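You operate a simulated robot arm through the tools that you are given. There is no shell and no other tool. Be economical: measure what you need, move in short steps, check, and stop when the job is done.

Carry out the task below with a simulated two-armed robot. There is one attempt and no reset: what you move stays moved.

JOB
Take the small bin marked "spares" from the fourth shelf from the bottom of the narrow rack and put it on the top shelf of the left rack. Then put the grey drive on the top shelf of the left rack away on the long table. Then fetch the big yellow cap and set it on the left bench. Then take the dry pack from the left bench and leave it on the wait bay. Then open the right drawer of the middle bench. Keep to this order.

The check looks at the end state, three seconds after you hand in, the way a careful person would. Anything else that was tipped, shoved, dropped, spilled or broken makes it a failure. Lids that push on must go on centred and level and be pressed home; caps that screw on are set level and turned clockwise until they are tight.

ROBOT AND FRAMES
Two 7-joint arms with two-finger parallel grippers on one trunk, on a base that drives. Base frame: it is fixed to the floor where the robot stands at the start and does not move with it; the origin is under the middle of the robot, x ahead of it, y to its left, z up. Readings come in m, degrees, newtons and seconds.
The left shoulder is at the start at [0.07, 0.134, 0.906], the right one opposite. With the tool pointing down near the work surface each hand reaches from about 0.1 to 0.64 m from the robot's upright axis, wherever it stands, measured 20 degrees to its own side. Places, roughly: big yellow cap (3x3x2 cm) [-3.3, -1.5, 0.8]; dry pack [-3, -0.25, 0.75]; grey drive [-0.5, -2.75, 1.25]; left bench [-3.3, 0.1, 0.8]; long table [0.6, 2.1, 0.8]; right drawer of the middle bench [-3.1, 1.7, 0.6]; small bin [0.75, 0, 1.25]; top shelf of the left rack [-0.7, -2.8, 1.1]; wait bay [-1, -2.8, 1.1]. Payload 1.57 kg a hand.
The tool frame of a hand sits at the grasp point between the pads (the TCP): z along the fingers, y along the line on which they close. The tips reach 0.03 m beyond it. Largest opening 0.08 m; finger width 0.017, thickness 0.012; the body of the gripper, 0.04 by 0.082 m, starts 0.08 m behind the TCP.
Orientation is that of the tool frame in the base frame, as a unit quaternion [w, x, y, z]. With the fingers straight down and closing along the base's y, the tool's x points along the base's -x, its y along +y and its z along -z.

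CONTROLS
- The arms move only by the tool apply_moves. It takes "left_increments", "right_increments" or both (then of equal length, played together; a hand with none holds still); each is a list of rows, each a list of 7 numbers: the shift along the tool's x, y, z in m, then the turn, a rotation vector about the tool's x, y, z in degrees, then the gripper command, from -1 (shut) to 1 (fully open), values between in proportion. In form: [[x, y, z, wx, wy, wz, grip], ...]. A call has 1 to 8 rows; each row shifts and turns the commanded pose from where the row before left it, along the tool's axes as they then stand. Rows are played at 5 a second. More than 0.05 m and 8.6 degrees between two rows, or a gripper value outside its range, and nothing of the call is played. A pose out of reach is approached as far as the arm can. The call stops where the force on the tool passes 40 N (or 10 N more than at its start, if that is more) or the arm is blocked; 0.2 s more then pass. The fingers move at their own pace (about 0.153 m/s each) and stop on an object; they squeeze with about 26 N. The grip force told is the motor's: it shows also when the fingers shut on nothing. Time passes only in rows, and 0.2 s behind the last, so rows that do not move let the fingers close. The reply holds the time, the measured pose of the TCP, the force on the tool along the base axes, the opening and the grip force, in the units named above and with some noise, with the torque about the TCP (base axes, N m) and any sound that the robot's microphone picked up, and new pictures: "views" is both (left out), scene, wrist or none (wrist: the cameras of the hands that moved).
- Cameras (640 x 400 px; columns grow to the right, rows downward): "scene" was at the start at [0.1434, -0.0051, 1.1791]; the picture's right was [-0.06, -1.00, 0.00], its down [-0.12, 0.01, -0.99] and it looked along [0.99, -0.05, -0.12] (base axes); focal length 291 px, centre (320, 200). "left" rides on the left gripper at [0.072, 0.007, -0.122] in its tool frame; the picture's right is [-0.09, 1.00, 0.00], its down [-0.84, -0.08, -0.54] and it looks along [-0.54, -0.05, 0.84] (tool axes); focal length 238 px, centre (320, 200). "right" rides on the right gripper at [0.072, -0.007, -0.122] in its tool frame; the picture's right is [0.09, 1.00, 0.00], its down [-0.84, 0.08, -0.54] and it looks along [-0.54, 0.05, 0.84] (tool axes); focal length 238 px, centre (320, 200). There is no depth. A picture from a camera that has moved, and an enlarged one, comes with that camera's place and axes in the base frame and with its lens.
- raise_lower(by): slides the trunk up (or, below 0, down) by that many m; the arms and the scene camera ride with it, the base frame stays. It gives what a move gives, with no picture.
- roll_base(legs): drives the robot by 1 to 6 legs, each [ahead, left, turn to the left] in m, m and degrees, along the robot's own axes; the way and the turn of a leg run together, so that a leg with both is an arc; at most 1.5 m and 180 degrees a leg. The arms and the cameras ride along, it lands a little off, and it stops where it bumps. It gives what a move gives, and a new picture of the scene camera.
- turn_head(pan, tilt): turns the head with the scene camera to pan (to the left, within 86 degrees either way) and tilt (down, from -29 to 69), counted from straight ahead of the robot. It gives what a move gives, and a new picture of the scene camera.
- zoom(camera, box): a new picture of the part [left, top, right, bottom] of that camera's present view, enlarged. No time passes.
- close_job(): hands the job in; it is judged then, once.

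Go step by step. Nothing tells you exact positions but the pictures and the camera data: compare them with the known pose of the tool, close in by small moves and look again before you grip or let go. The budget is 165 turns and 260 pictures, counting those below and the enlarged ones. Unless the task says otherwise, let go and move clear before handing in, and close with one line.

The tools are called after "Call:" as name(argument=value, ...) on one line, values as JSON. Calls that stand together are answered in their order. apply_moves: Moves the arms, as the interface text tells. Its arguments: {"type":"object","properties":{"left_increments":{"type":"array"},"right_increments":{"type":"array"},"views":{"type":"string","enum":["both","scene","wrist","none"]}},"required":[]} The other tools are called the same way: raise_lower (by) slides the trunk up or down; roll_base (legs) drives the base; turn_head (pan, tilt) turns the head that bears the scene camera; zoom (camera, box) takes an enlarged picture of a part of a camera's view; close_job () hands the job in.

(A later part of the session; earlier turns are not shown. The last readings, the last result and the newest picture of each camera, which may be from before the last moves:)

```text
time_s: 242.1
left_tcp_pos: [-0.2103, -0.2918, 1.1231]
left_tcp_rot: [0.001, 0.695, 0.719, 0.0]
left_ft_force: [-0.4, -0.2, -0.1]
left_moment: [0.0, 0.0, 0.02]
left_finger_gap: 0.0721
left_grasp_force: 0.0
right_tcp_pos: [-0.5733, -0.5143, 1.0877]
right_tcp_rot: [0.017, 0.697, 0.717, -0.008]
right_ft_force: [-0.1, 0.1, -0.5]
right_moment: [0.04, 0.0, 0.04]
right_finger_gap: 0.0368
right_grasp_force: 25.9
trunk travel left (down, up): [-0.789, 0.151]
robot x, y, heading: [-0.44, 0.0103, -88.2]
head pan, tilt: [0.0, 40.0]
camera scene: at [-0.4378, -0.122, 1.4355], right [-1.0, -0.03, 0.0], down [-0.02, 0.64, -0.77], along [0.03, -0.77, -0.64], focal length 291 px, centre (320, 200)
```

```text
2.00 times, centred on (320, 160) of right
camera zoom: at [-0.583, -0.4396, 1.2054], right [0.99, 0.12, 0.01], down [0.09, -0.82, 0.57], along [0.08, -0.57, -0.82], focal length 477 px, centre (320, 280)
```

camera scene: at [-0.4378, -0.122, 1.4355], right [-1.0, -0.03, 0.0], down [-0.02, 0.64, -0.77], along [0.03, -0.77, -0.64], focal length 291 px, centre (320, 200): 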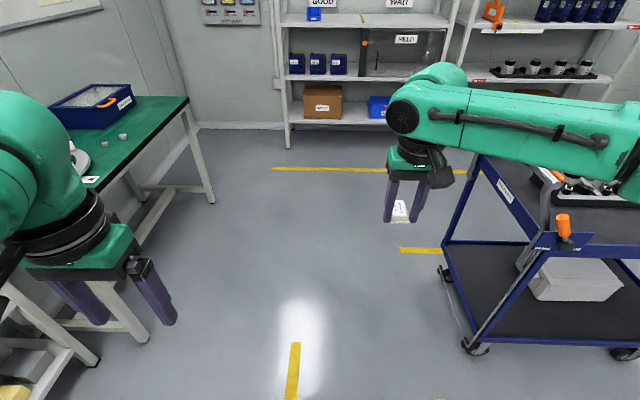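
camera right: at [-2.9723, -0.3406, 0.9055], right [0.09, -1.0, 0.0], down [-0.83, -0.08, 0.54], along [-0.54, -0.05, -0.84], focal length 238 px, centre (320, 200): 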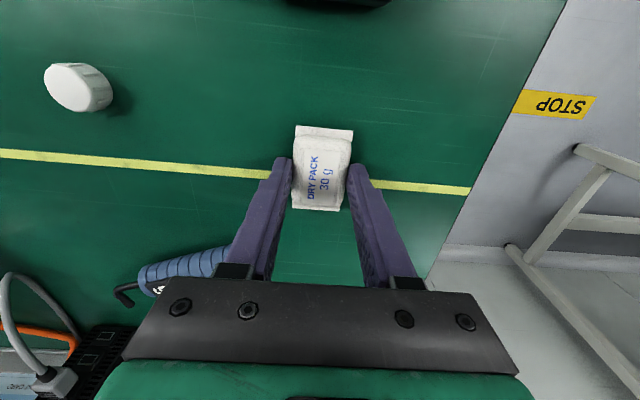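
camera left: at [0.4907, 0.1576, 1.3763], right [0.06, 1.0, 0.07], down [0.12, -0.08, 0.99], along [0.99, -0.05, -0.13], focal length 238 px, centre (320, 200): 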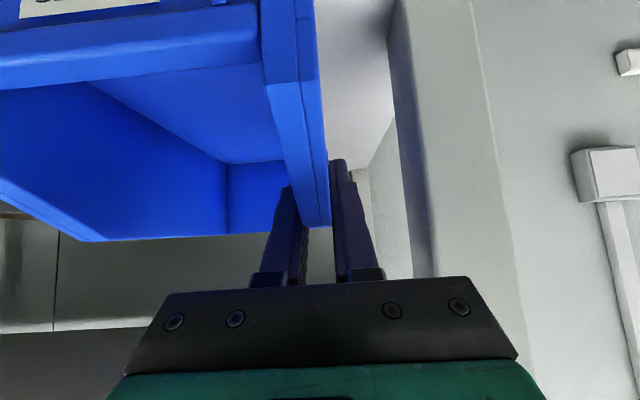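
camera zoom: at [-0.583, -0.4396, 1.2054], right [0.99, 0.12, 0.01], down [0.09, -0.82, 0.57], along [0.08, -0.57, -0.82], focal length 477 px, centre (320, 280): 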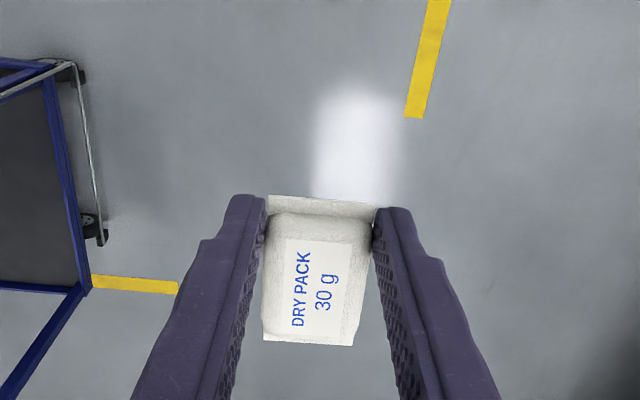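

Pack is still firmly held. Raise, drive down the lane, then shift right in front of the WAIT bay.

Call:
raise_lower(by=0.14)

Call:
roll_base(legs=[[0, 0.03, -1.8], [0.85, 0, 0], [0.85, 0, 0], [0, -0.36, 0]])

Call:
turn_head(pan=0, tilt=30)

```text
time_s: 243.7
left_tcp_pos: [-0.2083, -0.2919, 1.2639]
left_tcp_rot: [0.0, 0.695, 0.719, 0.0]
left_ft_force: [0.9, 0.1, 0.2]
left_moment: [0.0, -0.02, 0.0]
left_finger_gap: 0.0721
left_grasp_force: 0.0
right_tcp_pos: [-0.5724, -0.5156, 1.2281]
right_tcp_rot: [0.016, 0.697, 0.717, -0.008]
right_ft_force: [0.0, 0.2, -1.2]
right_moment: [-0.01, -0.02, 0.03]
right_finger_gap: 0.0367
right_grasp_force: 25.9
trunk travel left (down, up): [-0.929, 0.011]
robot x, y, heading: [-0.4444, 0.014, -88.0]
head pan, tilt: [0.0, 40.0]
```

```text
time_s: 254.7
left_tcp_pos: [-0.5423, -1.9862, 1.263]
left_tcp_rot: [0.0, 0.712, 0.702, -0.002]
left_ft_force: [0.3, 0.3, -1.4]
left_moment: [-0.02, 0.03, -0.01]
left_finger_gap: 0.0723
left_grasp_force: 0.1
right_tcp_pos: [-0.9144, -2.1899, 1.2282]
right_tcp_rot: [0.015, 0.714, 0.7, -0.009]
right_ft_force: [0.5, -0.7, -0.7]
right_moment: [-0.01, 0.02, 0.03]
right_finger_gap: 0.037
right_grasp_force: 26.0
trunk travel left (down, up): [-0.929, 0.011]
robot x, y, heading: [-0.76, -1.6725, -90.9]
head pan, tilt: [0.0, 40.0]
camera scene: at [-0.7598, -1.8047, 1.5755], right [-1.0, 0.02, 0.0], down [0.01, 0.64, -0.77], along [-0.01, -0.77, -0.64], focal length 291 px, centre (320, 200)
```

scene: 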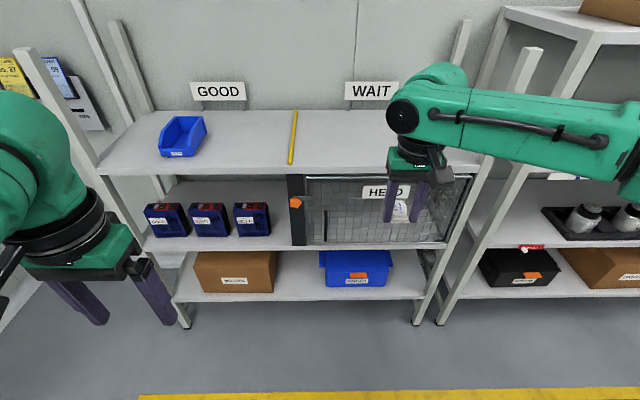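

```text
time_s: 255.4
left_tcp_pos: [-0.5432, -1.9866, 1.2634]
left_tcp_rot: [0.001, 0.713, 0.702, 0.0]
left_ft_force: [-0.1, 0.1, 0.6]
left_moment: [0.0, -0.01, -0.01]
left_finger_gap: 0.0722
left_grasp_force: 0.0
right_tcp_pos: [-0.9167, -2.1903, 1.2286]
right_tcp_rot: [0.016, 0.714, 0.7, -0.01]
right_ft_force: [0.1, -0.4, -0.7]
right_moment: [0.02, -0.01, 0.01]
right_finger_gap: 0.0369
right_grasp_force: 26.1
trunk travel left (down, up): [-0.929, 0.011]
robot x, y, heading: [-0.7594, -1.6694, -90.6]
head pan, tilt: [0.0, 30.0]
camera scene: at [-0.7627, -1.8101, 1.5908], right [-1.0, 0.02, 0.0], down [0.01, 0.5, -0.87], along [-0.01, -0.87, -0.5], focal length 291 px, centre (320, 200)
```

scene: 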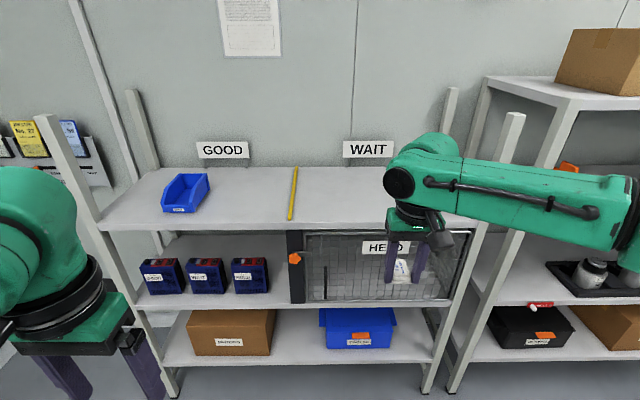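

To keep my right elbow clear of the rack's tall right post, I'll set the pack near the strip side of the WAIT bay (x≈−0.80). Lift the left hand a bit and move in.

Call:
apply_moves(left_increments=[[0.02, 0, -0.04, 0, 0, 0, 0.8], [0.02, 0, -0.04, 0, 0, 0, 0.8], [0.02, 0, -0.04, 0, 0, 0, 0.8]], views="none")

Call:
roll_base(legs=[[0, 0.11, 0.6], [0.5, 0, 0]])

Call:
zoom(camera="right", box=[0, 0, 640, 400])

```text
time_s: 256.2
left_tcp_pos: [-0.5425, -1.9315, 1.3794]
left_tcp_rot: [-0.007, 0.713, 0.701, 0.007]
left_ft_force: [0.3, 1.0, 2.2]
left_moment: [-0.13, 0.02, 0.0]
left_finger_gap: 0.072
left_grasp_force: 0.0
right_tcp_pos: [-0.9178, -2.1938, 1.2251]
right_tcp_rot: [0.015, 0.714, 0.7, -0.007]
right_ft_force: [-0.4, 0.2, -0.5]
right_moment: [0.05, 0.04, 0.01]
right_finger_gap: 0.0366
right_grasp_force: 26.1
trunk travel left (down, up): [-0.929, 0.011]
robot x, y, heading: [-0.7653, -1.668, -91.0]
head pan, tilt: [0.0, 30.0]
```

```text
time_s: 259.9
left_tcp_pos: [-0.4324, -2.4302, 1.3831]
left_tcp_rot: [0.001, 0.708, 0.706, -0.001]
left_ft_force: [-0.8, 0.5, -0.4]
left_moment: [0.0, 0.02, -0.03]
left_finger_gap: 0.0719
left_grasp_force: 0.0
right_tcp_pos: [-0.8037, -2.7005, 1.2281]
right_tcp_rot: [0.017, 0.71, 0.704, -0.009]
right_ft_force: [0.1, -1.1, 0.8]
right_moment: [0.01, -0.01, 0.03]
right_finger_gap: 0.0367
right_grasp_force: 26.2
trunk travel left (down, up): [-0.929, 0.011]
robot x, y, heading: [-0.6578, -2.1759, -90.3]
head pan, tilt: [0.0, 30.0]
camera scene: at [-0.6547, -2.3173, 1.5912], right [-1.0, 0.0, 0.0], down [0.0, 0.5, -0.87], along [0.0, -0.87, -0.5], focal length 291 px, centre (320, 200)
```

scene: 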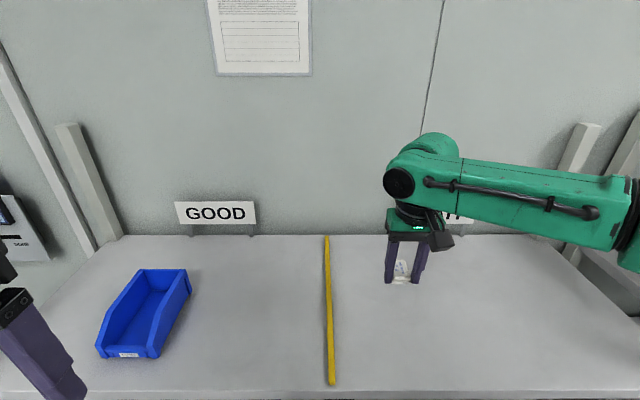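

```text
1.00 times, centred on (320, 200) of right (not enlarged: the box is as wide or as high as the picture)
camera zoom: at [-0.8117, -2.6242, 1.3464], right [1.0, 0.08, 0.01], down [0.06, -0.82, 0.57], along [0.05, -0.57, -0.82], focal length 238 px, centre (320, 200)
```

zoom: 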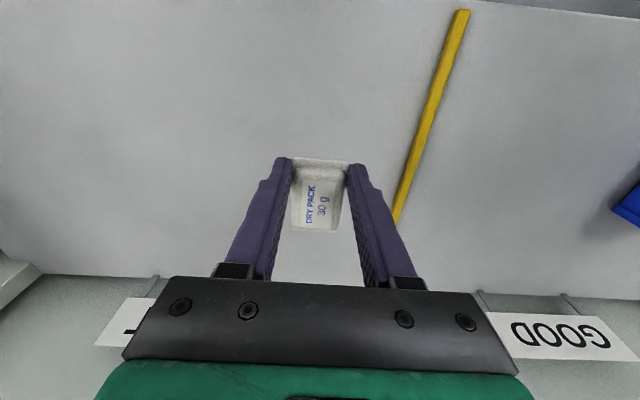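

Over the WAIT bay. Lower with the trunk.

Call:
raise_lower(by=-0.115)

Call:
raise_lower(by=-0.008)

Call:
zoom(camera="scene", box=[340, 200, 480, 320])

```text
time_s: 261.4
left_tcp_pos: [-0.4318, -2.4334, 1.2671]
left_tcp_rot: [0.0, 0.709, 0.706, 0.0]
left_ft_force: [0.3, 0.6, -0.4]
left_moment: [0.0, -0.02, 0.0]
left_finger_gap: 0.0719
left_grasp_force: 0.1
right_tcp_pos: [-0.8037, -2.7032, 1.1132]
right_tcp_rot: [0.017, 0.709, 0.705, -0.008]
right_ft_force: [0.7, 0.3, -0.8]
right_moment: [0.0, 0.0, -0.04]
right_finger_gap: 0.0367
right_grasp_force: 26.0
trunk travel left (down, up): [-0.814, 0.126]
robot x, y, heading: [-0.6551, -2.1781, -90.3]
head pan, tilt: [0.0, 30.0]
```

```text
time_s: 262.0
left_tcp_pos: [-0.4319, -2.4338, 1.2596]
left_tcp_rot: [0.001, 0.709, 0.705, -0.001]
left_ft_force: [-0.7, -0.7, 0.0]
left_moment: [-0.01, -0.01, 0.05]
left_finger_gap: 0.0719
left_grasp_force: 0.1
right_tcp_pos: [-0.8046, -2.7033, 1.1041]
right_tcp_rot: [0.017, 0.71, 0.704, -0.008]
right_ft_force: [-1.1, -0.8, -0.5]
right_moment: [0.03, 0.01, -0.01]
right_finger_gap: 0.0367
right_grasp_force: 26.4
trunk travel left (down, up): [-0.806, 0.134]
robot x, y, heading: [-0.6535, -2.1811, -90.2]
head pan, tilt: [0.0, 30.0]
```

```text
3.33 times, centred on (410, 260) of scene
camera zoom: at [-0.6545, -2.3204, 1.4678], right [-1.0, 0.0, 0.0], down [0.0, 0.5, -0.87], along [0.0, -0.87, -0.5], focal length 970 px, centre (20, 0)
```

zoom: 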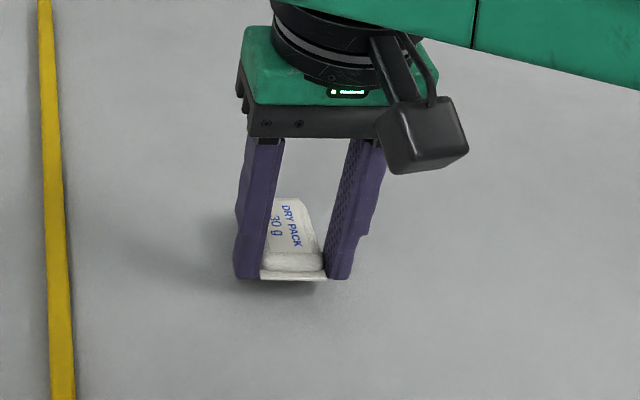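

Call:
raise_lower(by=-0.005)

Call:
raise_lower(by=-0.004)

```text
time_s: 262.5
left_tcp_pos: [-0.4318, -2.4342, 1.2546]
left_tcp_rot: [0.0, 0.708, 0.706, -0.001]
left_ft_force: [-0.3, 0.3, 0.2]
left_moment: [-0.02, -0.01, 0.0]
left_finger_gap: 0.0721
left_grasp_force: 0.0
right_tcp_pos: [-0.8045, -2.7033, 1.0975]
right_tcp_rot: [0.016, 0.71, 0.704, -0.009]
right_ft_force: [0.3, 0.2, 0.6]
right_moment: [0.02, 0.0, 0.02]
right_finger_gap: 0.037
right_grasp_force: 26.3
trunk travel left (down, up): [-0.801, 0.139]
robot x, y, heading: [-0.659, -2.1747, -90.4]
head pan, tilt: [0.0, 30.0]
```

```text
time_s: 263.0
left_tcp_pos: [-0.4316, -2.4335, 1.2501]
left_tcp_rot: [0.001, 0.708, 0.706, 0.0]
left_ft_force: [-0.5, 0.3, -0.5]
left_moment: [0.01, 0.03, 0.0]
left_finger_gap: 0.0722
left_grasp_force: 0.1
right_tcp_pos: [-0.8043, -2.7033, 1.0952]
right_tcp_rot: [0.016, 0.71, 0.704, -0.009]
right_ft_force: [0.1, 0.0, -0.2]
right_moment: [0.0, 0.01, -0.01]
right_finger_gap: 0.0368
right_grasp_force: 25.7
trunk travel left (down, up): [-0.797, 0.143]
robot x, y, heading: [-0.6555, -2.1772, -90.2]
head pan, tilt: [0.0, 30.0]
```

Call:
raise_lower(by=-0.004)

Call:
raise_lower(by=-0.003)

Call:
zoom(camera="scene", box=[340, 200, 480, 320])

```text
time_s: 263.6
left_tcp_pos: [-0.432, -2.431, 1.2468]
left_tcp_rot: [0.001, 0.708, 0.706, -0.001]
left_ft_force: [-0.2, -0.4, 0.2]
left_moment: [0.01, 0.04, 0.04]
left_finger_gap: 0.0719
left_grasp_force: 0.0
right_tcp_pos: [-0.8041, -2.7014, 1.0936]
right_tcp_rot: [0.019, 0.711, 0.703, -0.01]
right_ft_force: [-1.2, -2.7, 14.0]
right_moment: [0.03, 0.21, 0.05]
right_finger_gap: 0.0367
right_grasp_force: 25.5
trunk travel left (down, up): [-0.793, 0.147]
robot x, y, heading: [-0.6534, -2.1775, -90.4]
head pan, tilt: [0.0, 30.0]
```

```text
time_s: 264.1
left_tcp_pos: [-0.4315, -2.4308, 1.2446]
left_tcp_rot: [0.001, 0.708, 0.706, -0.001]
left_ft_force: [-0.2, 0.1, 0.2]
left_moment: [0.02, 0.0, -0.02]
left_finger_gap: 0.072
left_grasp_force: 0.0
right_tcp_pos: [-0.8031, -2.7027, 1.0906]
right_tcp_rot: [0.018, 0.71, 0.704, -0.009]
right_ft_force: [-1.5, -3.7, 20.8]
right_moment: [0.01, 0.16, 0.04]
right_finger_gap: 0.0367
right_grasp_force: 25.4
trunk travel left (down, up): [-0.79, 0.15]
robot x, y, heading: [-0.6561, -2.1878, -90.1]
head pan, tilt: [0.0, 30.0]
```

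```text
3.33 times, centred on (410, 260) of scene
camera zoom: at [-0.6539, -2.3174, 1.4523], right [-1.0, 0.0, 0.0], down [0.0, 0.5, -0.87], along [0.0, -0.87, -0.5], focal length 970 px, centre (20, 0)
```

zoom: 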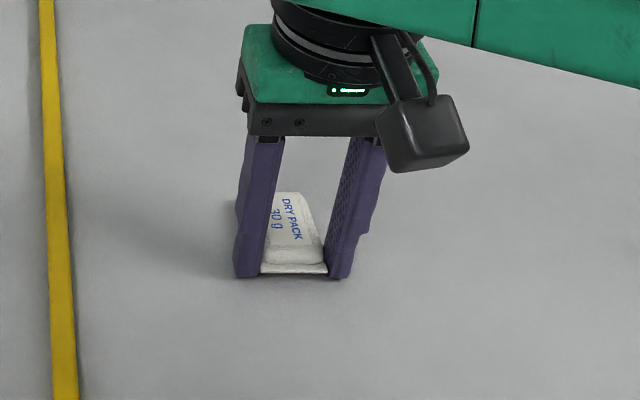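

Contact with the shelf. Ease up 3 mm, open, and lift.

Call:
raise_lower(by=0.003)

Call:
apply_moves(right_increments=[[0, 0, 0, 0, 0, 0, 0.2], [0, 0, 0, 0, 0, 0, 0.7], [0, 0, 0, 0, 0, 0, 0.7]], views="none")

Call:
raise_lower(by=0.14)

Call:
roll_base(legs=[[-0.55, 0, 0]])

```text
time_s: 264.6
left_tcp_pos: [-0.4307, -2.4315, 1.2465]
left_tcp_rot: [0.001, 0.708, 0.706, -0.001]
left_ft_force: [-0.5, 0.3, 0.1]
left_moment: [-0.01, -0.02, -0.01]
left_finger_gap: 0.0721
left_grasp_force: 0.1
right_tcp_pos: [-0.8027, -2.7013, 1.0912]
right_tcp_rot: [0.014, 0.71, 0.704, -0.008]
right_ft_force: [-0.5, -0.6, 5.7]
right_moment: [0.06, 0.01, -0.01]
right_finger_gap: 0.0369
right_grasp_force: 26.2
trunk travel left (down, up): [-0.793, 0.147]
robot x, y, heading: [-0.6559, -2.1772, -90.0]
head pan, tilt: [0.0, 30.0]
```

```text
time_s: 265.4
left_tcp_pos: [-0.4309, -2.4329, 1.2459]
left_tcp_rot: [0.0, 0.709, 0.705, 0.0]
left_ft_force: [0.2, -0.8, 0.4]
left_moment: [0.01, 0.01, -0.05]
left_finger_gap: 0.072
left_grasp_force: 0.0
right_tcp_pos: [-0.8041, -2.7019, 1.0922]
right_tcp_rot: [0.016, 0.71, 0.704, -0.009]
right_ft_force: [0.4, 0.8, 0.3]
right_moment: [-0.01, 0.02, -0.01]
right_finger_gap: 0.0679
right_grasp_force: 0.1
trunk travel left (down, up): [-0.793, 0.147]
robot x, y, heading: [-0.6554, -2.1784, -90.2]
head pan, tilt: [0.0, 30.0]
```

```text
time_s: 267.1
left_tcp_pos: [-0.4328, -2.4335, 1.3866]
left_tcp_rot: [0.0, 0.708, 0.706, -0.001]
left_ft_force: [0.8, 0.0, 0.2]
left_moment: [0.01, 0.0, 0.0]
left_finger_gap: 0.072
left_grasp_force: 0.1
right_tcp_pos: [-0.805, -2.7026, 1.2313]
right_tcp_rot: [0.016, 0.71, 0.704, -0.008]
right_ft_force: [0.0, 0.6, 0.2]
right_moment: [-0.02, -0.01, 0.0]
right_finger_gap: 0.0678
right_grasp_force: 0.0
trunk travel left (down, up): [-0.933, 0.007]
robot x, y, heading: [-0.6544, -2.181, -90.1]
head pan, tilt: [0.0, 30.0]
```

```text
time_s: 270.2
left_tcp_pos: [-0.4298, -1.8913, 1.3864]
left_tcp_rot: [0.0, 0.71, 0.704, 0.0]
left_ft_force: [-0.4, -0.2, 0.4]
left_moment: [0.0, 0.0, -0.01]
left_finger_gap: 0.0716
left_grasp_force: 0.1
right_tcp_pos: [-0.8024, -2.1597, 1.2312]
right_tcp_rot: [0.015, 0.711, 0.703, -0.008]
right_ft_force: [0.6, 0.2, -1.2]
right_moment: [-0.02, -0.01, -0.01]
right_finger_gap: 0.0682
right_grasp_force: 0.0
trunk travel left (down, up): [-0.933, 0.007]
robot x, y, heading: [-0.65, -1.6362, -90.4]
head pan, tilt: [0.0, 30.0]
camera scene: at [-0.6519, -1.7778, 1.5946], right [-1.0, 0.01, 0.0], down [0.0, 0.5, -0.87], along [-0.01, -0.86, -0.5], focal length 291 px, centre (320, 200)
```

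scene: 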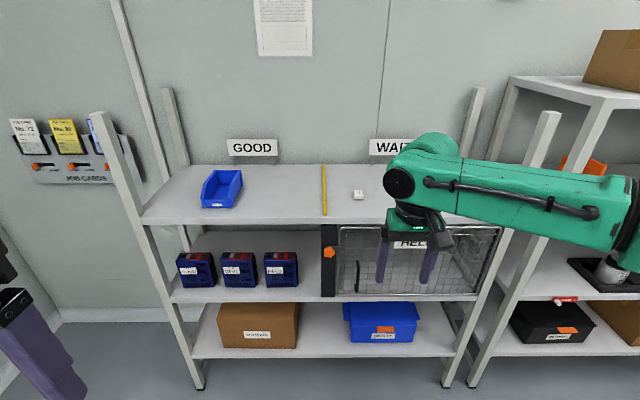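

Dry pack sits in the WAIT bay. Now drive back out and over to the middle bench for the drawer.

Call:
roll_base(legs=[[0, 0.22, 0], [-1.2, 0, 0], [-1.2, 0, 0], [0, 0, -90], [1.2, 0, 0]])

Call:
turn_head(pan=0, tilt=25)

```text
time_s: 292.7
left_tcp_pos: [-1.8176, 0.5305, 1.3867]
left_tcp_rot: [0.0, 1.0, 0.001, -0.002]
left_ft_force: [-0.4, 0.6, -0.2]
left_moment: [-0.02, -0.01, 0.01]
left_finger_gap: 0.0721
left_grasp_force: 0.0
right_tcp_pos: [-2.0895, 0.8996, 1.2321]
right_tcp_rot: [0.006, 1.0, 0.0, -0.018]
right_ft_force: [0.0, 0.3, 0.2]
right_moment: [0.02, -0.01, 0.01]
right_finger_gap: 0.068
right_grasp_force: 0.1
trunk travel left (down, up): [-0.933, 0.007]
robot x, y, heading: [-1.5655, 0.7518, -179.9]
head pan, tilt: [0.0, 30.0]
camera scene: at [-1.705, 0.7551, 1.595], right [0.0, 1.0, 0.0], down [0.5, 0.0, -0.87], along [-0.87, 0.0, -0.5], focal length 291 px, centre (320, 200)
```

scene: 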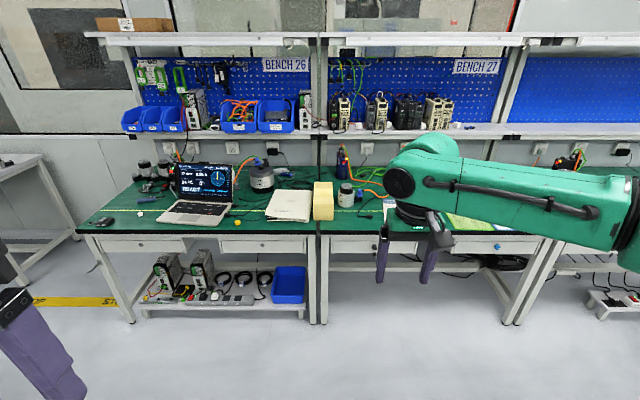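

```text
time_s: 293.4
left_tcp_pos: [-1.8177, 0.5302, 1.3853]
left_tcp_rot: [0.001, 1.0, 0.002, -0.001]
left_ft_force: [0.3, 0.1, 0.0]
left_moment: [-0.01, -0.01, 0.01]
left_finger_gap: 0.072
left_grasp_force: 0.1
right_tcp_pos: [-2.0904, 0.901, 1.2316]
right_tcp_rot: [0.006, 1.0, -0.001, -0.018]
right_ft_force: [-0.6, 1.0, -0.5]
right_moment: [-0.04, 0.02, 0.01]
right_finger_gap: 0.0678
right_grasp_force: 0.1
trunk travel left (down, up): [-0.933, 0.007]
robot x, y, heading: [-1.5685, 0.7583, -179.9]
head pan, tilt: [0.0, 25.0]
camera scene: at [-1.7074, 0.7551, 1.6029], right [0.0, 1.0, 0.0], down [0.42, 0.0, -0.91], along [-0.91, 0.0, -0.42], focal length 291 px, centre (320, 200)
```

scene: 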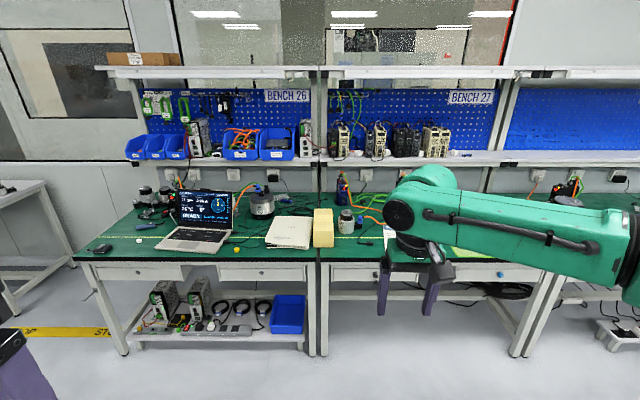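

The middle bench (27) has its right drawer around y 1.7, with a coloured knob/lock. Move closer to see it.

Call:
roll_base(legs=[[0.1, -0.9, 0]])

Call:
raise_lower(by=-0.35)

Call:
turn_head(pan=0, tilt=25)

Call:
zoom(camera="scene", box=[200, 180, 440, 330])

```text
time_s: 298.1
left_tcp_pos: [-1.9232, 1.4239, 1.3869]
left_tcp_rot: [0.0, 1.0, 0.005, -0.001]
left_ft_force: [-0.5, -0.3, -0.8]
left_moment: [0.01, -0.01, 0.01]
left_finger_gap: 0.072
left_grasp_force: 0.0
right_tcp_pos: [-2.1972, 1.7919, 1.2325]
right_tcp_rot: [0.005, 1.0, 0.002, -0.017]
right_ft_force: [0.3, 0.6, 0.4]
right_moment: [0.01, -0.01, 0.01]
right_finger_gap: 0.0678
right_grasp_force: 0.0
trunk travel left (down, up): [-0.933, 0.007]
robot x, y, heading: [-1.6742, 1.6557, -179.6]
head pan, tilt: [0.0, 25.0]
camera scene: at [-1.8141, 1.6489, 1.6029], right [-0.01, 1.0, 0.0], down [0.42, 0.01, -0.91], along [-0.91, -0.01, -0.42], focal length 291 px, centre (320, 200)
```

scene: 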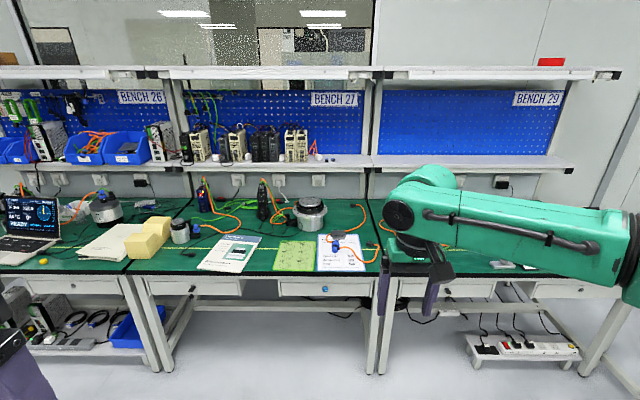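

```text
time_s: 301.5
left_tcp_pos: [-1.9238, 1.4257, 1.0361]
left_tcp_rot: [0.0, 1.0, 0.004, -0.001]
left_ft_force: [0.2, -0.3, 0.9]
left_moment: [-0.01, -0.02, -0.01]
left_finger_gap: 0.0721
left_grasp_force: 0.1
right_tcp_pos: [-2.1989, 1.7935, 0.8816]
right_tcp_rot: [0.005, 1.0, 0.002, -0.017]
right_ft_force: [0.2, -0.4, -0.2]
right_moment: [0.02, 0.01, -0.01]
right_finger_gap: 0.0681
right_grasp_force: 0.1
trunk travel left (down, up): [-0.583, 0.357]
robot x, y, heading: [-1.673, 1.6522, -179.3]
head pan, tilt: [0.0, 25.0]
```

```text
time_s: 302.1
left_tcp_pos: [-1.9238, 1.425, 1.0364]
left_tcp_rot: [0.0, 1.0, 0.004, -0.001]
left_ft_force: [0.0, 0.4, -0.5]
left_moment: [0.0, 0.01, 0.01]
left_finger_gap: 0.072
left_grasp_force: 0.1
right_tcp_pos: [-2.1986, 1.7936, 0.8815]
right_tcp_rot: [0.006, 1.0, 0.002, -0.018]
right_ft_force: [0.2, 0.6, -0.2]
right_moment: [0.01, 0.02, 0.02]
right_finger_gap: 0.0679
right_grasp_force: 0.1
trunk travel left (down, up): [-0.583, 0.357]
robot x, y, heading: [-1.6704, 1.6517, -179.3]
head pan, tilt: [0.0, 25.0]
camera scene: at [-1.8142, 1.6505, 1.2529], right [-0.01, 1.0, 0.0], down [0.42, 0.0, -0.91], along [-0.91, -0.01, -0.42], focal length 291 px, centre (320, 200)
```

scene: 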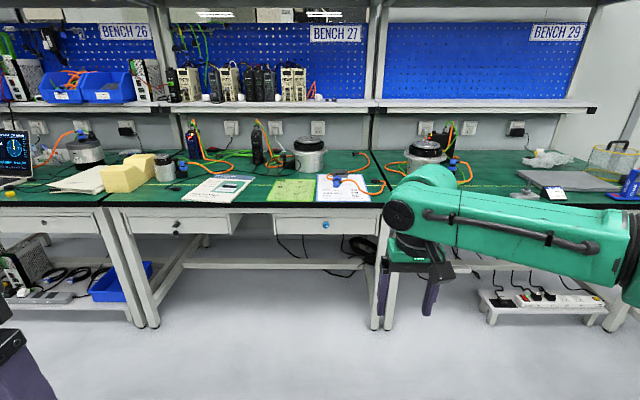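

```text
2.67 times, centred on (320, 255) of scene
camera zoom: at [-1.8142, 1.6505, 1.2529], right [-0.01, 1.0, 0.0], down [0.42, 0.0, -0.91], along [-0.91, -0.01, -0.42], focal length 776 px, centre (320, 53)
```

zoom: 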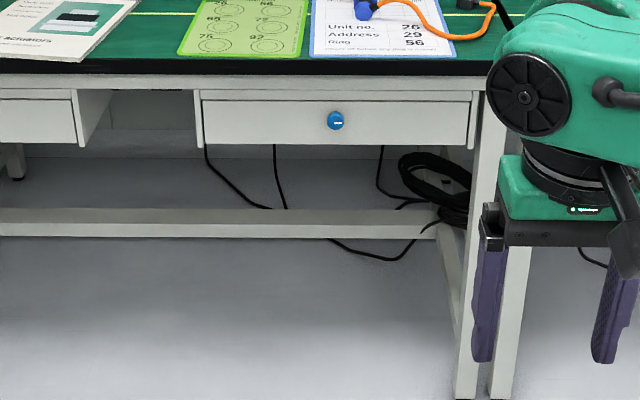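

The right drawer has a blue knob/lock. Enlarge it and compare with the others.

Call:
zoom(camera="scene", box=[265, 205, 385, 240])

Call:
zoom(camera="scene", box=[120, 205, 240, 240])

```text
5.33 times, centred on (325, 222) of scene
camera zoom: at [-1.8142, 1.6505, 1.2529], right [-0.01, 1.0, 0.0], down [0.42, 0.0, -0.91], along [-0.91, -0.01, -0.42], focal length 1551 px, centre (293, 80)
```

zoom: 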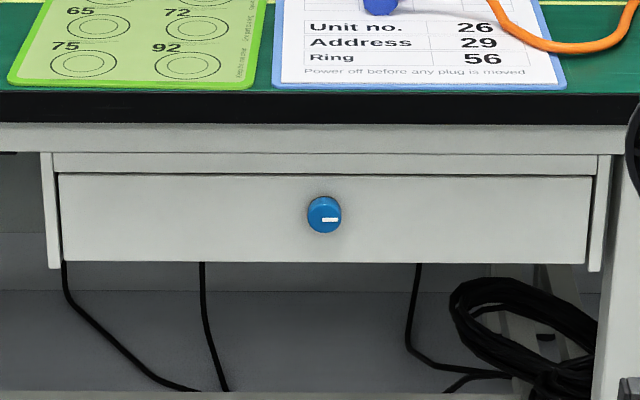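

```text
5.33 times, centred on (180, 222) of scene
camera zoom: at [-1.8142, 1.6505, 1.2529], right [-0.01, 1.0, 0.0], down [0.42, 0.0, -0.91], along [-0.91, -0.01, -0.42], focal length 1551 px, centre (1067, 80)
```

zoom: 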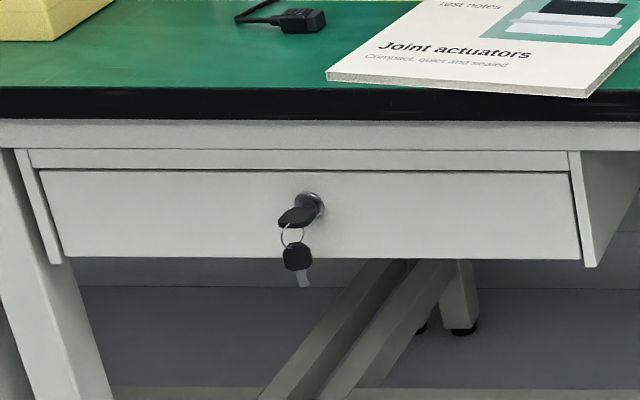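

I'll try the knob: pitch the right hand to point straight ahead so it can grip (and, if needed, turn) the knob.

Call:
apply_moves(right_increments=[[0, 0, 0, 0, -7.5, 0, 0.2], [0, 0, 0, 0, -7.5, 0, 0.2], [0, 0, 0, 0, -7.5, 0, 0.2], [0, 0, 0, 0, -7.5, 0, 0.2], [0, 0, 0, 0, -7.5, 0, 0.2], [0, 0, 0, 0, -7.5, 0, 0.2], [0, 0, 0, 0, -7.5, 0, 0.2], [0, 0, 0, 0, -7.5, 0, 0.2]], views="none")

Call:
apply_moves(right_increments=[[0, 0, 0, 0, -7.5, 0, 0.2], [0, 0, 0, 0, -7.5, 0, 0.2], [0, 0, 0, 0, -7.5, 0, 0.2], [0, 0, 0, 0, -7.5, 0, 0.2], [0, 0, 0, 0, 0, 0, 0.2]], views="wrist")

```text
time_s: 303.9
left_tcp_pos: [-1.9245, 1.4263, 1.0355]
left_tcp_rot: [0.001, 1.0, 0.004, -0.001]
left_ft_force: [0.6, 0.6, -0.5]
left_moment: [-0.04, 0.0, 0.0]
left_finger_gap: 0.0722
left_grasp_force: 0.1
right_tcp_pos: [-2.1977, 1.7938, 0.8812]
right_tcp_rot: [0.007, 0.857, -0.003, -0.515]
right_ft_force: [-0.2, -0.5, 1.0]
right_moment: [-0.02, -0.01, 0.01]
right_finger_gap: 0.0481
right_grasp_force: 0.0
trunk travel left (down, up): [-0.583, 0.357]
robot x, y, heading: [-1.672, 1.6523, -179.4]
head pan, tilt: [0.0, 25.0]
```

```text
time_s: 305.1
left_tcp_pos: [-1.9226, 1.4258, 1.0363]
left_tcp_rot: [0.0, 1.0, 0.004, -0.001]
left_ft_force: [-0.5, 0.6, 0.3]
left_moment: [0.01, 0.0, -0.01]
left_finger_gap: 0.0719
left_grasp_force: 0.1
right_tcp_pos: [-2.1975, 1.7935, 0.8838]
right_tcp_rot: [-0.006, -0.694, 0.002, 0.72]
right_ft_force: [0.9, 0.3, 0.3]
right_moment: [-0.03, 0.03, 0.0]
right_finger_gap: 0.048
right_grasp_force: 0.1
trunk travel left (down, up): [-0.583, 0.357]
robot x, y, heading: [-1.6718, 1.6514, -179.6]
head pan, tilt: [0.0, 25.0]
camera right: at [-2.0792, 1.8003, 0.8044], right [0.0, -1.0, -0.08], down [0.57, -0.07, 0.82], along [-0.82, -0.05, 0.57], focal length 238 px, centre (320, 200)
```

right: 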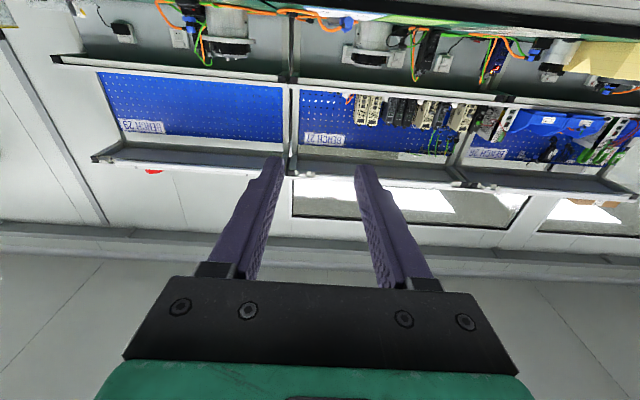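

Correct the pitch by 2°, lower the trunk to knob height, and move in toward the knob.

Call:
apply_moves(right_increments=[[0, 0, 0, 0, 2.0, 0, 0.2], [0, 0, 0, 0, 0, 0, 0.2]], views="none")

Call:
raise_lower(by=-0.257)

Call:
roll_base(legs=[[0.4, 0.123, -0.3]])

Call:
turn_head(pan=0, tilt=25)

```text
time_s: 305.7
left_tcp_pos: [-1.9224, 1.4251, 1.0373]
left_tcp_rot: [0.0, 1.0, 0.004, -0.001]
left_ft_force: [0.2, -0.4, 0.1]
left_moment: [-0.01, 0.02, -0.02]
left_finger_gap: 0.0718
left_grasp_force: 0.1
right_tcp_pos: [-2.1993, 1.7946, 0.8811]
right_tcp_rot: [0.007, 0.707, -0.002, -0.707]
right_ft_force: [-0.2, -0.5, -0.1]
right_moment: [0.01, -0.02, -0.02]
right_finger_gap: 0.048
right_grasp_force: 0.0
trunk travel left (down, up): [-0.583, 0.357]
robot x, y, heading: [-1.6752, 1.6507, -179.1]
head pan, tilt: [0.0, 25.0]
```

```text
time_s: 308.4
left_tcp_pos: [-1.9236, 1.4262, 0.7788]
left_tcp_rot: [0.0, 1.0, 0.005, 0.0]
left_ft_force: [0.2, 0.5, 0.0]
left_moment: [0.0, -0.01, -0.03]
left_finger_gap: 0.0721
left_grasp_force: 0.0
right_tcp_pos: [-2.198, 1.7933, 0.6232]
right_tcp_rot: [0.005, 0.707, -0.003, -0.707]
right_ft_force: [-0.4, 1.0, 0.5]
right_moment: [0.04, 0.02, -0.02]
right_finger_gap: 0.0481
right_grasp_force: 0.0
trunk travel left (down, up): [-0.326, 0.614]
robot x, y, heading: [-1.6755, 1.6508, -179.3]
head pan, tilt: [0.0, 25.0]
```

```text
time_s: 310.9
left_tcp_pos: [-2.3175, 1.2972, 0.7792]
left_tcp_rot: [0.0, 1.0, 0.008, 0.0]
left_ft_force: [-0.1, 0.8, 0.9]
left_moment: [0.0, -0.01, -0.01]
left_finger_gap: 0.0719
left_grasp_force: 0.1
right_tcp_pos: [-2.592, 1.6658, 0.6239]
right_tcp_rot: [0.006, 0.707, -0.001, -0.707]
right_ft_force: [0.2, 0.1, 0.3]
right_moment: [-0.03, 0.01, 0.0]
right_finger_gap: 0.0479
right_grasp_force: 0.0
trunk travel left (down, up): [-0.326, 0.614]
robot x, y, heading: [-2.0671, 1.5251, -179.4]
head pan, tilt: [0.0, 25.0]
camera scene: at [-2.2088, 1.5229, 0.9958], right [-0.01, 1.0, 0.0], down [0.42, 0.01, -0.91], along [-0.91, -0.01, -0.42], focal length 291 px, centre (320, 200)
```

scene: 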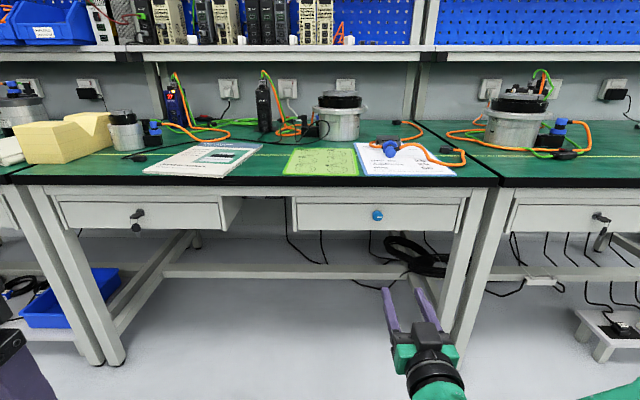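

```text
time_s: 311.5
left_tcp_pos: [-2.3166, 1.2975, 0.7786]
left_tcp_rot: [0.001, 1.0, 0.007, -0.001]
left_ft_force: [-0.1, -0.1, 0.7]
left_moment: [-0.01, 0.01, -0.03]
left_finger_gap: 0.072
left_grasp_force: 0.1
right_tcp_pos: [-2.5941, 1.6649, 0.6246]
right_tcp_rot: [0.007, 0.707, -0.001, -0.707]
right_ft_force: [0.1, -0.4, 1.0]
right_moment: [0.02, -0.03, -0.03]
right_finger_gap: 0.048
right_grasp_force: 0.0
trunk travel left (down, up): [-0.326, 0.614]
robot x, y, heading: [-2.0656, 1.5259, -179.1]
head pan, tilt: [0.0, 25.0]
camera scene: at [-2.2084, 1.523, 0.9959], right [-0.01, 1.0, 0.0], down [0.42, 0.01, -0.91], along [-0.91, -0.01, -0.42], focal length 291 px, centre (320, 200)
```

scene: 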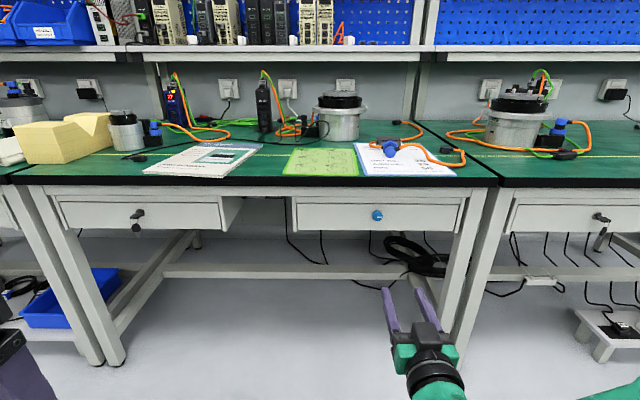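

Call:
zoom(camera="right", box=[160, 0, 480, 200])

Call:
zoom(camera="scene", box=[340, 180, 420, 240])

```text
2.00 times, centred on (320, 100) of right
camera zoom: at [-2.4714, 1.6713, 0.5514], right [0.01, -1.0, -0.08], down [0.54, -0.06, 0.84], along [-0.84, -0.05, 0.54], focal length 477 px, centre (320, 400)
```

zoom: 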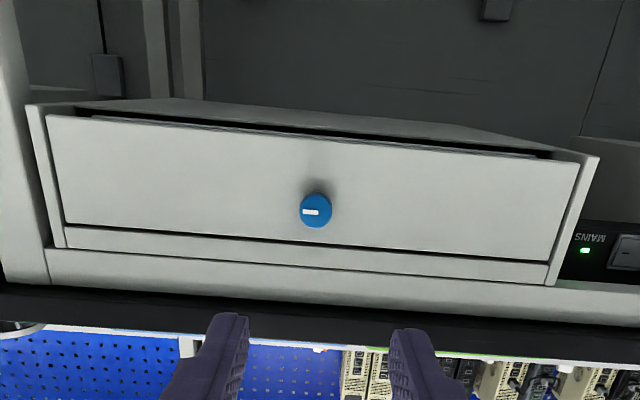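

```text
6.67 times, centred on (380, 210) of scene
camera zoom: at [-2.2084, 1.523, 0.9959], right [-0.01, 1.0, 0.0], down [0.42, 0.01, -0.91], along [-0.91, -0.01, -0.42], focal length 1939 px, centre (-80, 133)
```

zoom: 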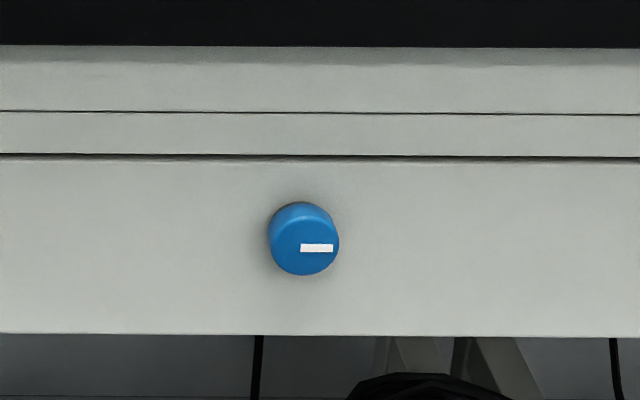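

Knob at about y 1.667, z 0.632. Drive 18 cm closer and look again.

Call:
roll_base(legs=[[0.18, 0, -0.6]])

Call:
zoom(camera="right", box=[160, 20, 480, 220])

```text
time_s: 313.0
left_tcp_pos: [-2.4968, 1.2997, 0.7795]
left_tcp_rot: [0.0, 1.0, 0.001, 0.0]
left_ft_force: [0.3, 0.0, -0.3]
left_moment: [0.02, 0.0, -0.01]
left_finger_gap: 0.0721
left_grasp_force: 0.0
right_tcp_pos: [-2.7681, 1.6704, 0.6239]
right_tcp_rot: [0.004, 0.707, -0.005, -0.707]
right_ft_force: [0.0, 0.2, 0.0]
right_moment: [0.04, -0.03, 0.01]
right_finger_gap: 0.0478
right_grasp_force: 0.1
trunk travel left (down, up): [-0.326, 0.614]
robot x, y, heading: [-2.2471, 1.5219, -179.8]
head pan, tilt: [0.0, 25.0]
camera scene: at [-2.3861, 1.5232, 0.9957], right [0.0, 1.0, 0.0], down [0.42, 0.0, -0.91], along [-0.91, 0.0, -0.42], focal length 291 px, centre (320, 200)
```

scene: 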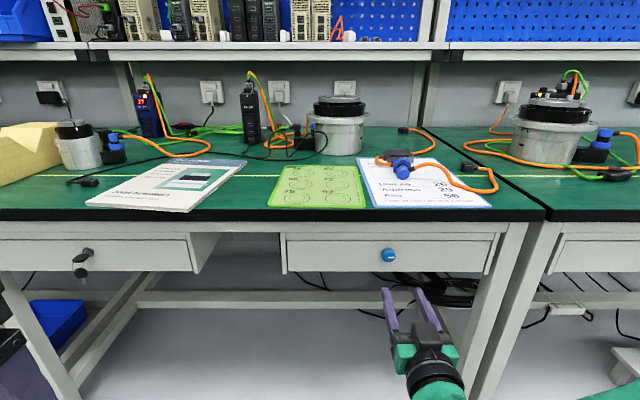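

```text
2.00 times, centred on (320, 120) of right
camera zoom: at [-2.647, 1.6744, 0.5511], right [0.0, -1.0, -0.08], down [0.54, -0.07, 0.84], along [-0.84, -0.04, 0.54], focal length 477 px, centre (320, 360)
```

zoom: 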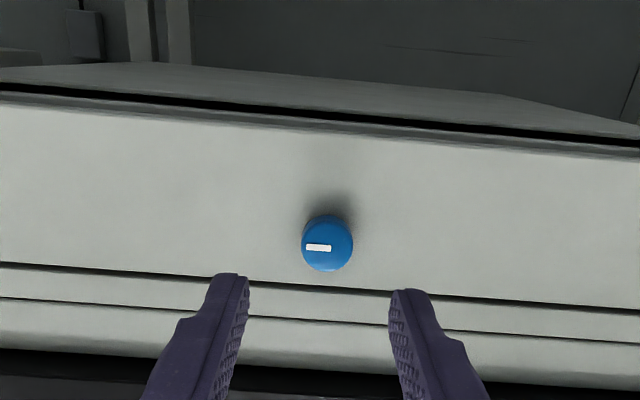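

Knob front is near x −2.885, y 1.664, z 0.635. Raise 1.1 cm, and advance 9 cm.

Call:
raise_lower(by=0.011)

Call:
roll_base(legs=[[0.085, 0.006, 0]])

Call:
zoom(camera="right", box=[160, 60, 480, 260])

Call:
zoom(camera="scene", box=[340, 240, 480, 360])

```text
time_s: 313.6
left_tcp_pos: [-2.4961, 1.298, 0.7917]
left_tcp_rot: [0.001, 1.0, 0.001, -0.001]
left_ft_force: [-0.3, -0.2, 0.5]
left_moment: [0.03, -0.04, -0.04]
left_finger_gap: 0.0722
left_grasp_force: 0.0
right_tcp_pos: [-2.769, 1.6695, 0.636]
right_tcp_rot: [0.002, 0.707, -0.005, -0.707]
right_ft_force: [-0.4, -0.4, -0.9]
right_moment: [0.02, 0.01, 0.0]
right_finger_gap: 0.0483
right_grasp_force: 0.1
trunk travel left (down, up): [-0.337, 0.603]
robot x, y, heading: [-2.2451, 1.5251, -180.1]
head pan, tilt: [0.0, 25.0]
```

```text
time_s: 314.7
left_tcp_pos: [-2.5821, 1.2909, 0.7899]
left_tcp_rot: [0.0, 1.0, 0.001, -0.001]
left_ft_force: [-0.3, -0.6, -0.3]
left_moment: [-0.01, -0.02, 0.0]
left_finger_gap: 0.0719
left_grasp_force: 0.0
right_tcp_pos: [-2.8545, 1.6632, 0.6358]
right_tcp_rot: [0.004, 0.708, -0.005, -0.707]
right_ft_force: [-0.1, 0.1, -0.1]
right_moment: [0.0, 0.03, 0.01]
right_finger_gap: 0.0479
right_grasp_force: 0.1
trunk travel left (down, up): [-0.337, 0.603]
robot x, y, heading: [-2.3313, 1.5156, -180.0]
head pan, tilt: [0.0, 25.0]
camera scene: at [-2.4715, 1.5168, 1.0067], right [0.0, 1.0, 0.0], down [0.42, 0.0, -0.91], along [-0.91, 0.0, -0.42], focal length 291 px, centre (320, 200)
```

scene: 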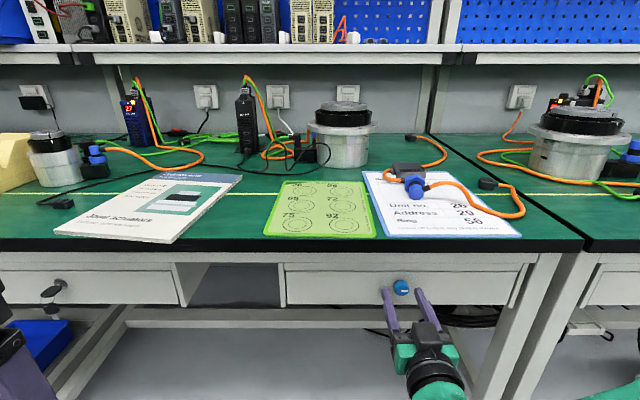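

```text
2.00 times, centred on (320, 160) of right
camera zoom: at [-2.7323, 1.6681, 0.562], right [0.0, -1.0, -0.08], down [0.54, -0.07, 0.84], along [-0.84, -0.04, 0.54], focal length 477 px, centre (320, 280)
```

zoom: 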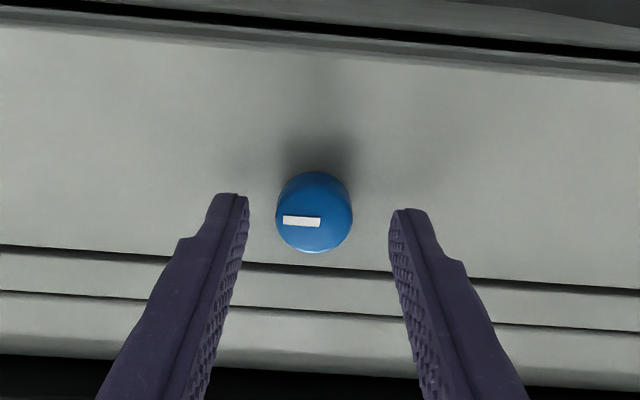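

```text
3.33 times, centred on (410, 300) of scene
camera zoom: at [-2.4715, 1.5168, 1.0067], right [0.0, 1.0, 0.0], down [0.42, 0.0, -0.91], along [-0.91, 0.0, -0.42], focal length 970 px, centre (20, -133)
```

zoom: 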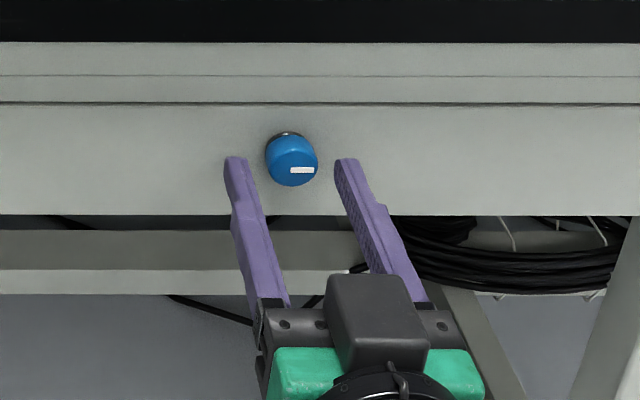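

Knob is centred between the fingertips. Advance 1.6 cm and close.

Call:
apply_moves(right_increments=[[0, 0, 0.008, 0, 0, 0, 0.2], [0, 0, 0.008, 0, 0, 0, 0.2], [0, 0, 0, 0, 0, 0, -0.3], [0, 0, 0, 0, 0, 0, -1], [0, 0, 0, 0, 0, 0, -1]], views="wrist")

```text
time_s: 315.9
left_tcp_pos: [-2.5803, 1.2946, 0.7923]
left_tcp_rot: [0.001, 1.0, 0.001, -0.003]
left_ft_force: [0.2, 1.0, 0.3]
left_moment: [0.02, 0.01, 0.0]
left_finger_gap: 0.0717
left_grasp_force: 0.2
right_tcp_pos: [-2.8676, 1.6654, 0.6366]
right_tcp_rot: [-0.003, -0.707, 0.006, 0.707]
right_ft_force: [20.2, 10.1, 0.0]
right_moment: [0.03, -0.34, 0.64]
right_finger_gap: 0.0272
right_grasp_force: 26.2
trunk travel left (down, up): [-0.337, 0.603]
robot x, y, heading: [-2.3287, 1.5166, -179.8]
head pan, tilt: [0.0, 25.0]
camera right: at [-2.7457, 1.6697, 0.5633], right [-0.01, -1.0, -0.08], down [0.54, -0.07, 0.84], along [-0.84, -0.04, 0.54], focal length 238 px, centre (320, 200)
```

right: 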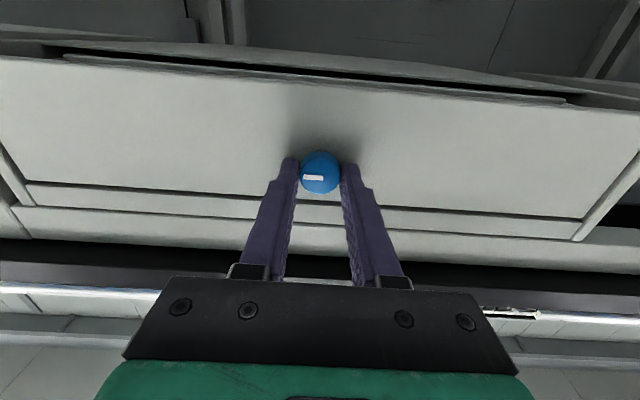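

Knob gripped. Test with a gentle 1.5 cm pull.

Call:
apply_moves(right_increments=[[0, 0, -0.004, 0, 0, 0, -1], [0, 0, -0.004, 0, 0, 0, -1], [0, 0, -0.004, 0, 0, 0, -1], [0, 0, -0.003, 0, 0, 0, -1]], views="wrist")

```text
time_s: 316.9
left_tcp_pos: [-2.5812, 1.2932, 0.7925]
left_tcp_rot: [0.001, 1.0, 0.001, -0.003]
left_ft_force: [0.5, -0.8, -0.4]
left_moment: [-0.02, -0.01, 0.01]
left_finger_gap: 0.0721
left_grasp_force: 0.0
right_tcp_pos: [-2.8545, 1.6642, 0.6377]
right_tcp_rot: [-0.004, -0.706, 0.005, 0.708]
right_ft_force: [-3.4, 15.3, 9.7]
right_moment: [-0.01, -0.16, -0.35]
right_finger_gap: 0.0265
right_grasp_force: 37.1
trunk travel left (down, up): [-0.337, 0.603]
robot x, y, heading: [-2.3297, 1.5197, -180.0]
head pan, tilt: [0.0, 25.0]
camera right: at [-2.7333, 1.6695, 0.5629], right [-0.01, -1.0, -0.08], down [0.54, -0.07, 0.84], along [-0.84, -0.04, 0.54], focal length 238 px, centre (320, 200)
```

right: 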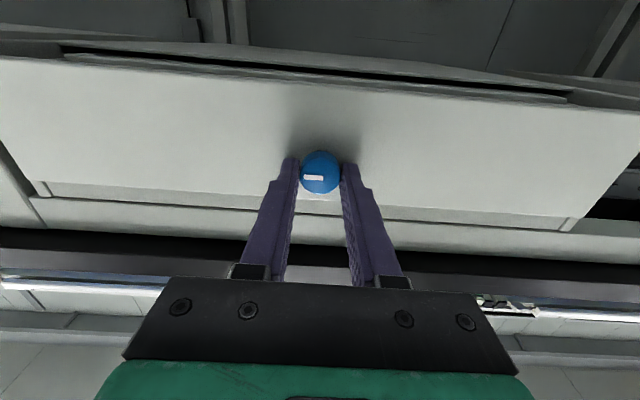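

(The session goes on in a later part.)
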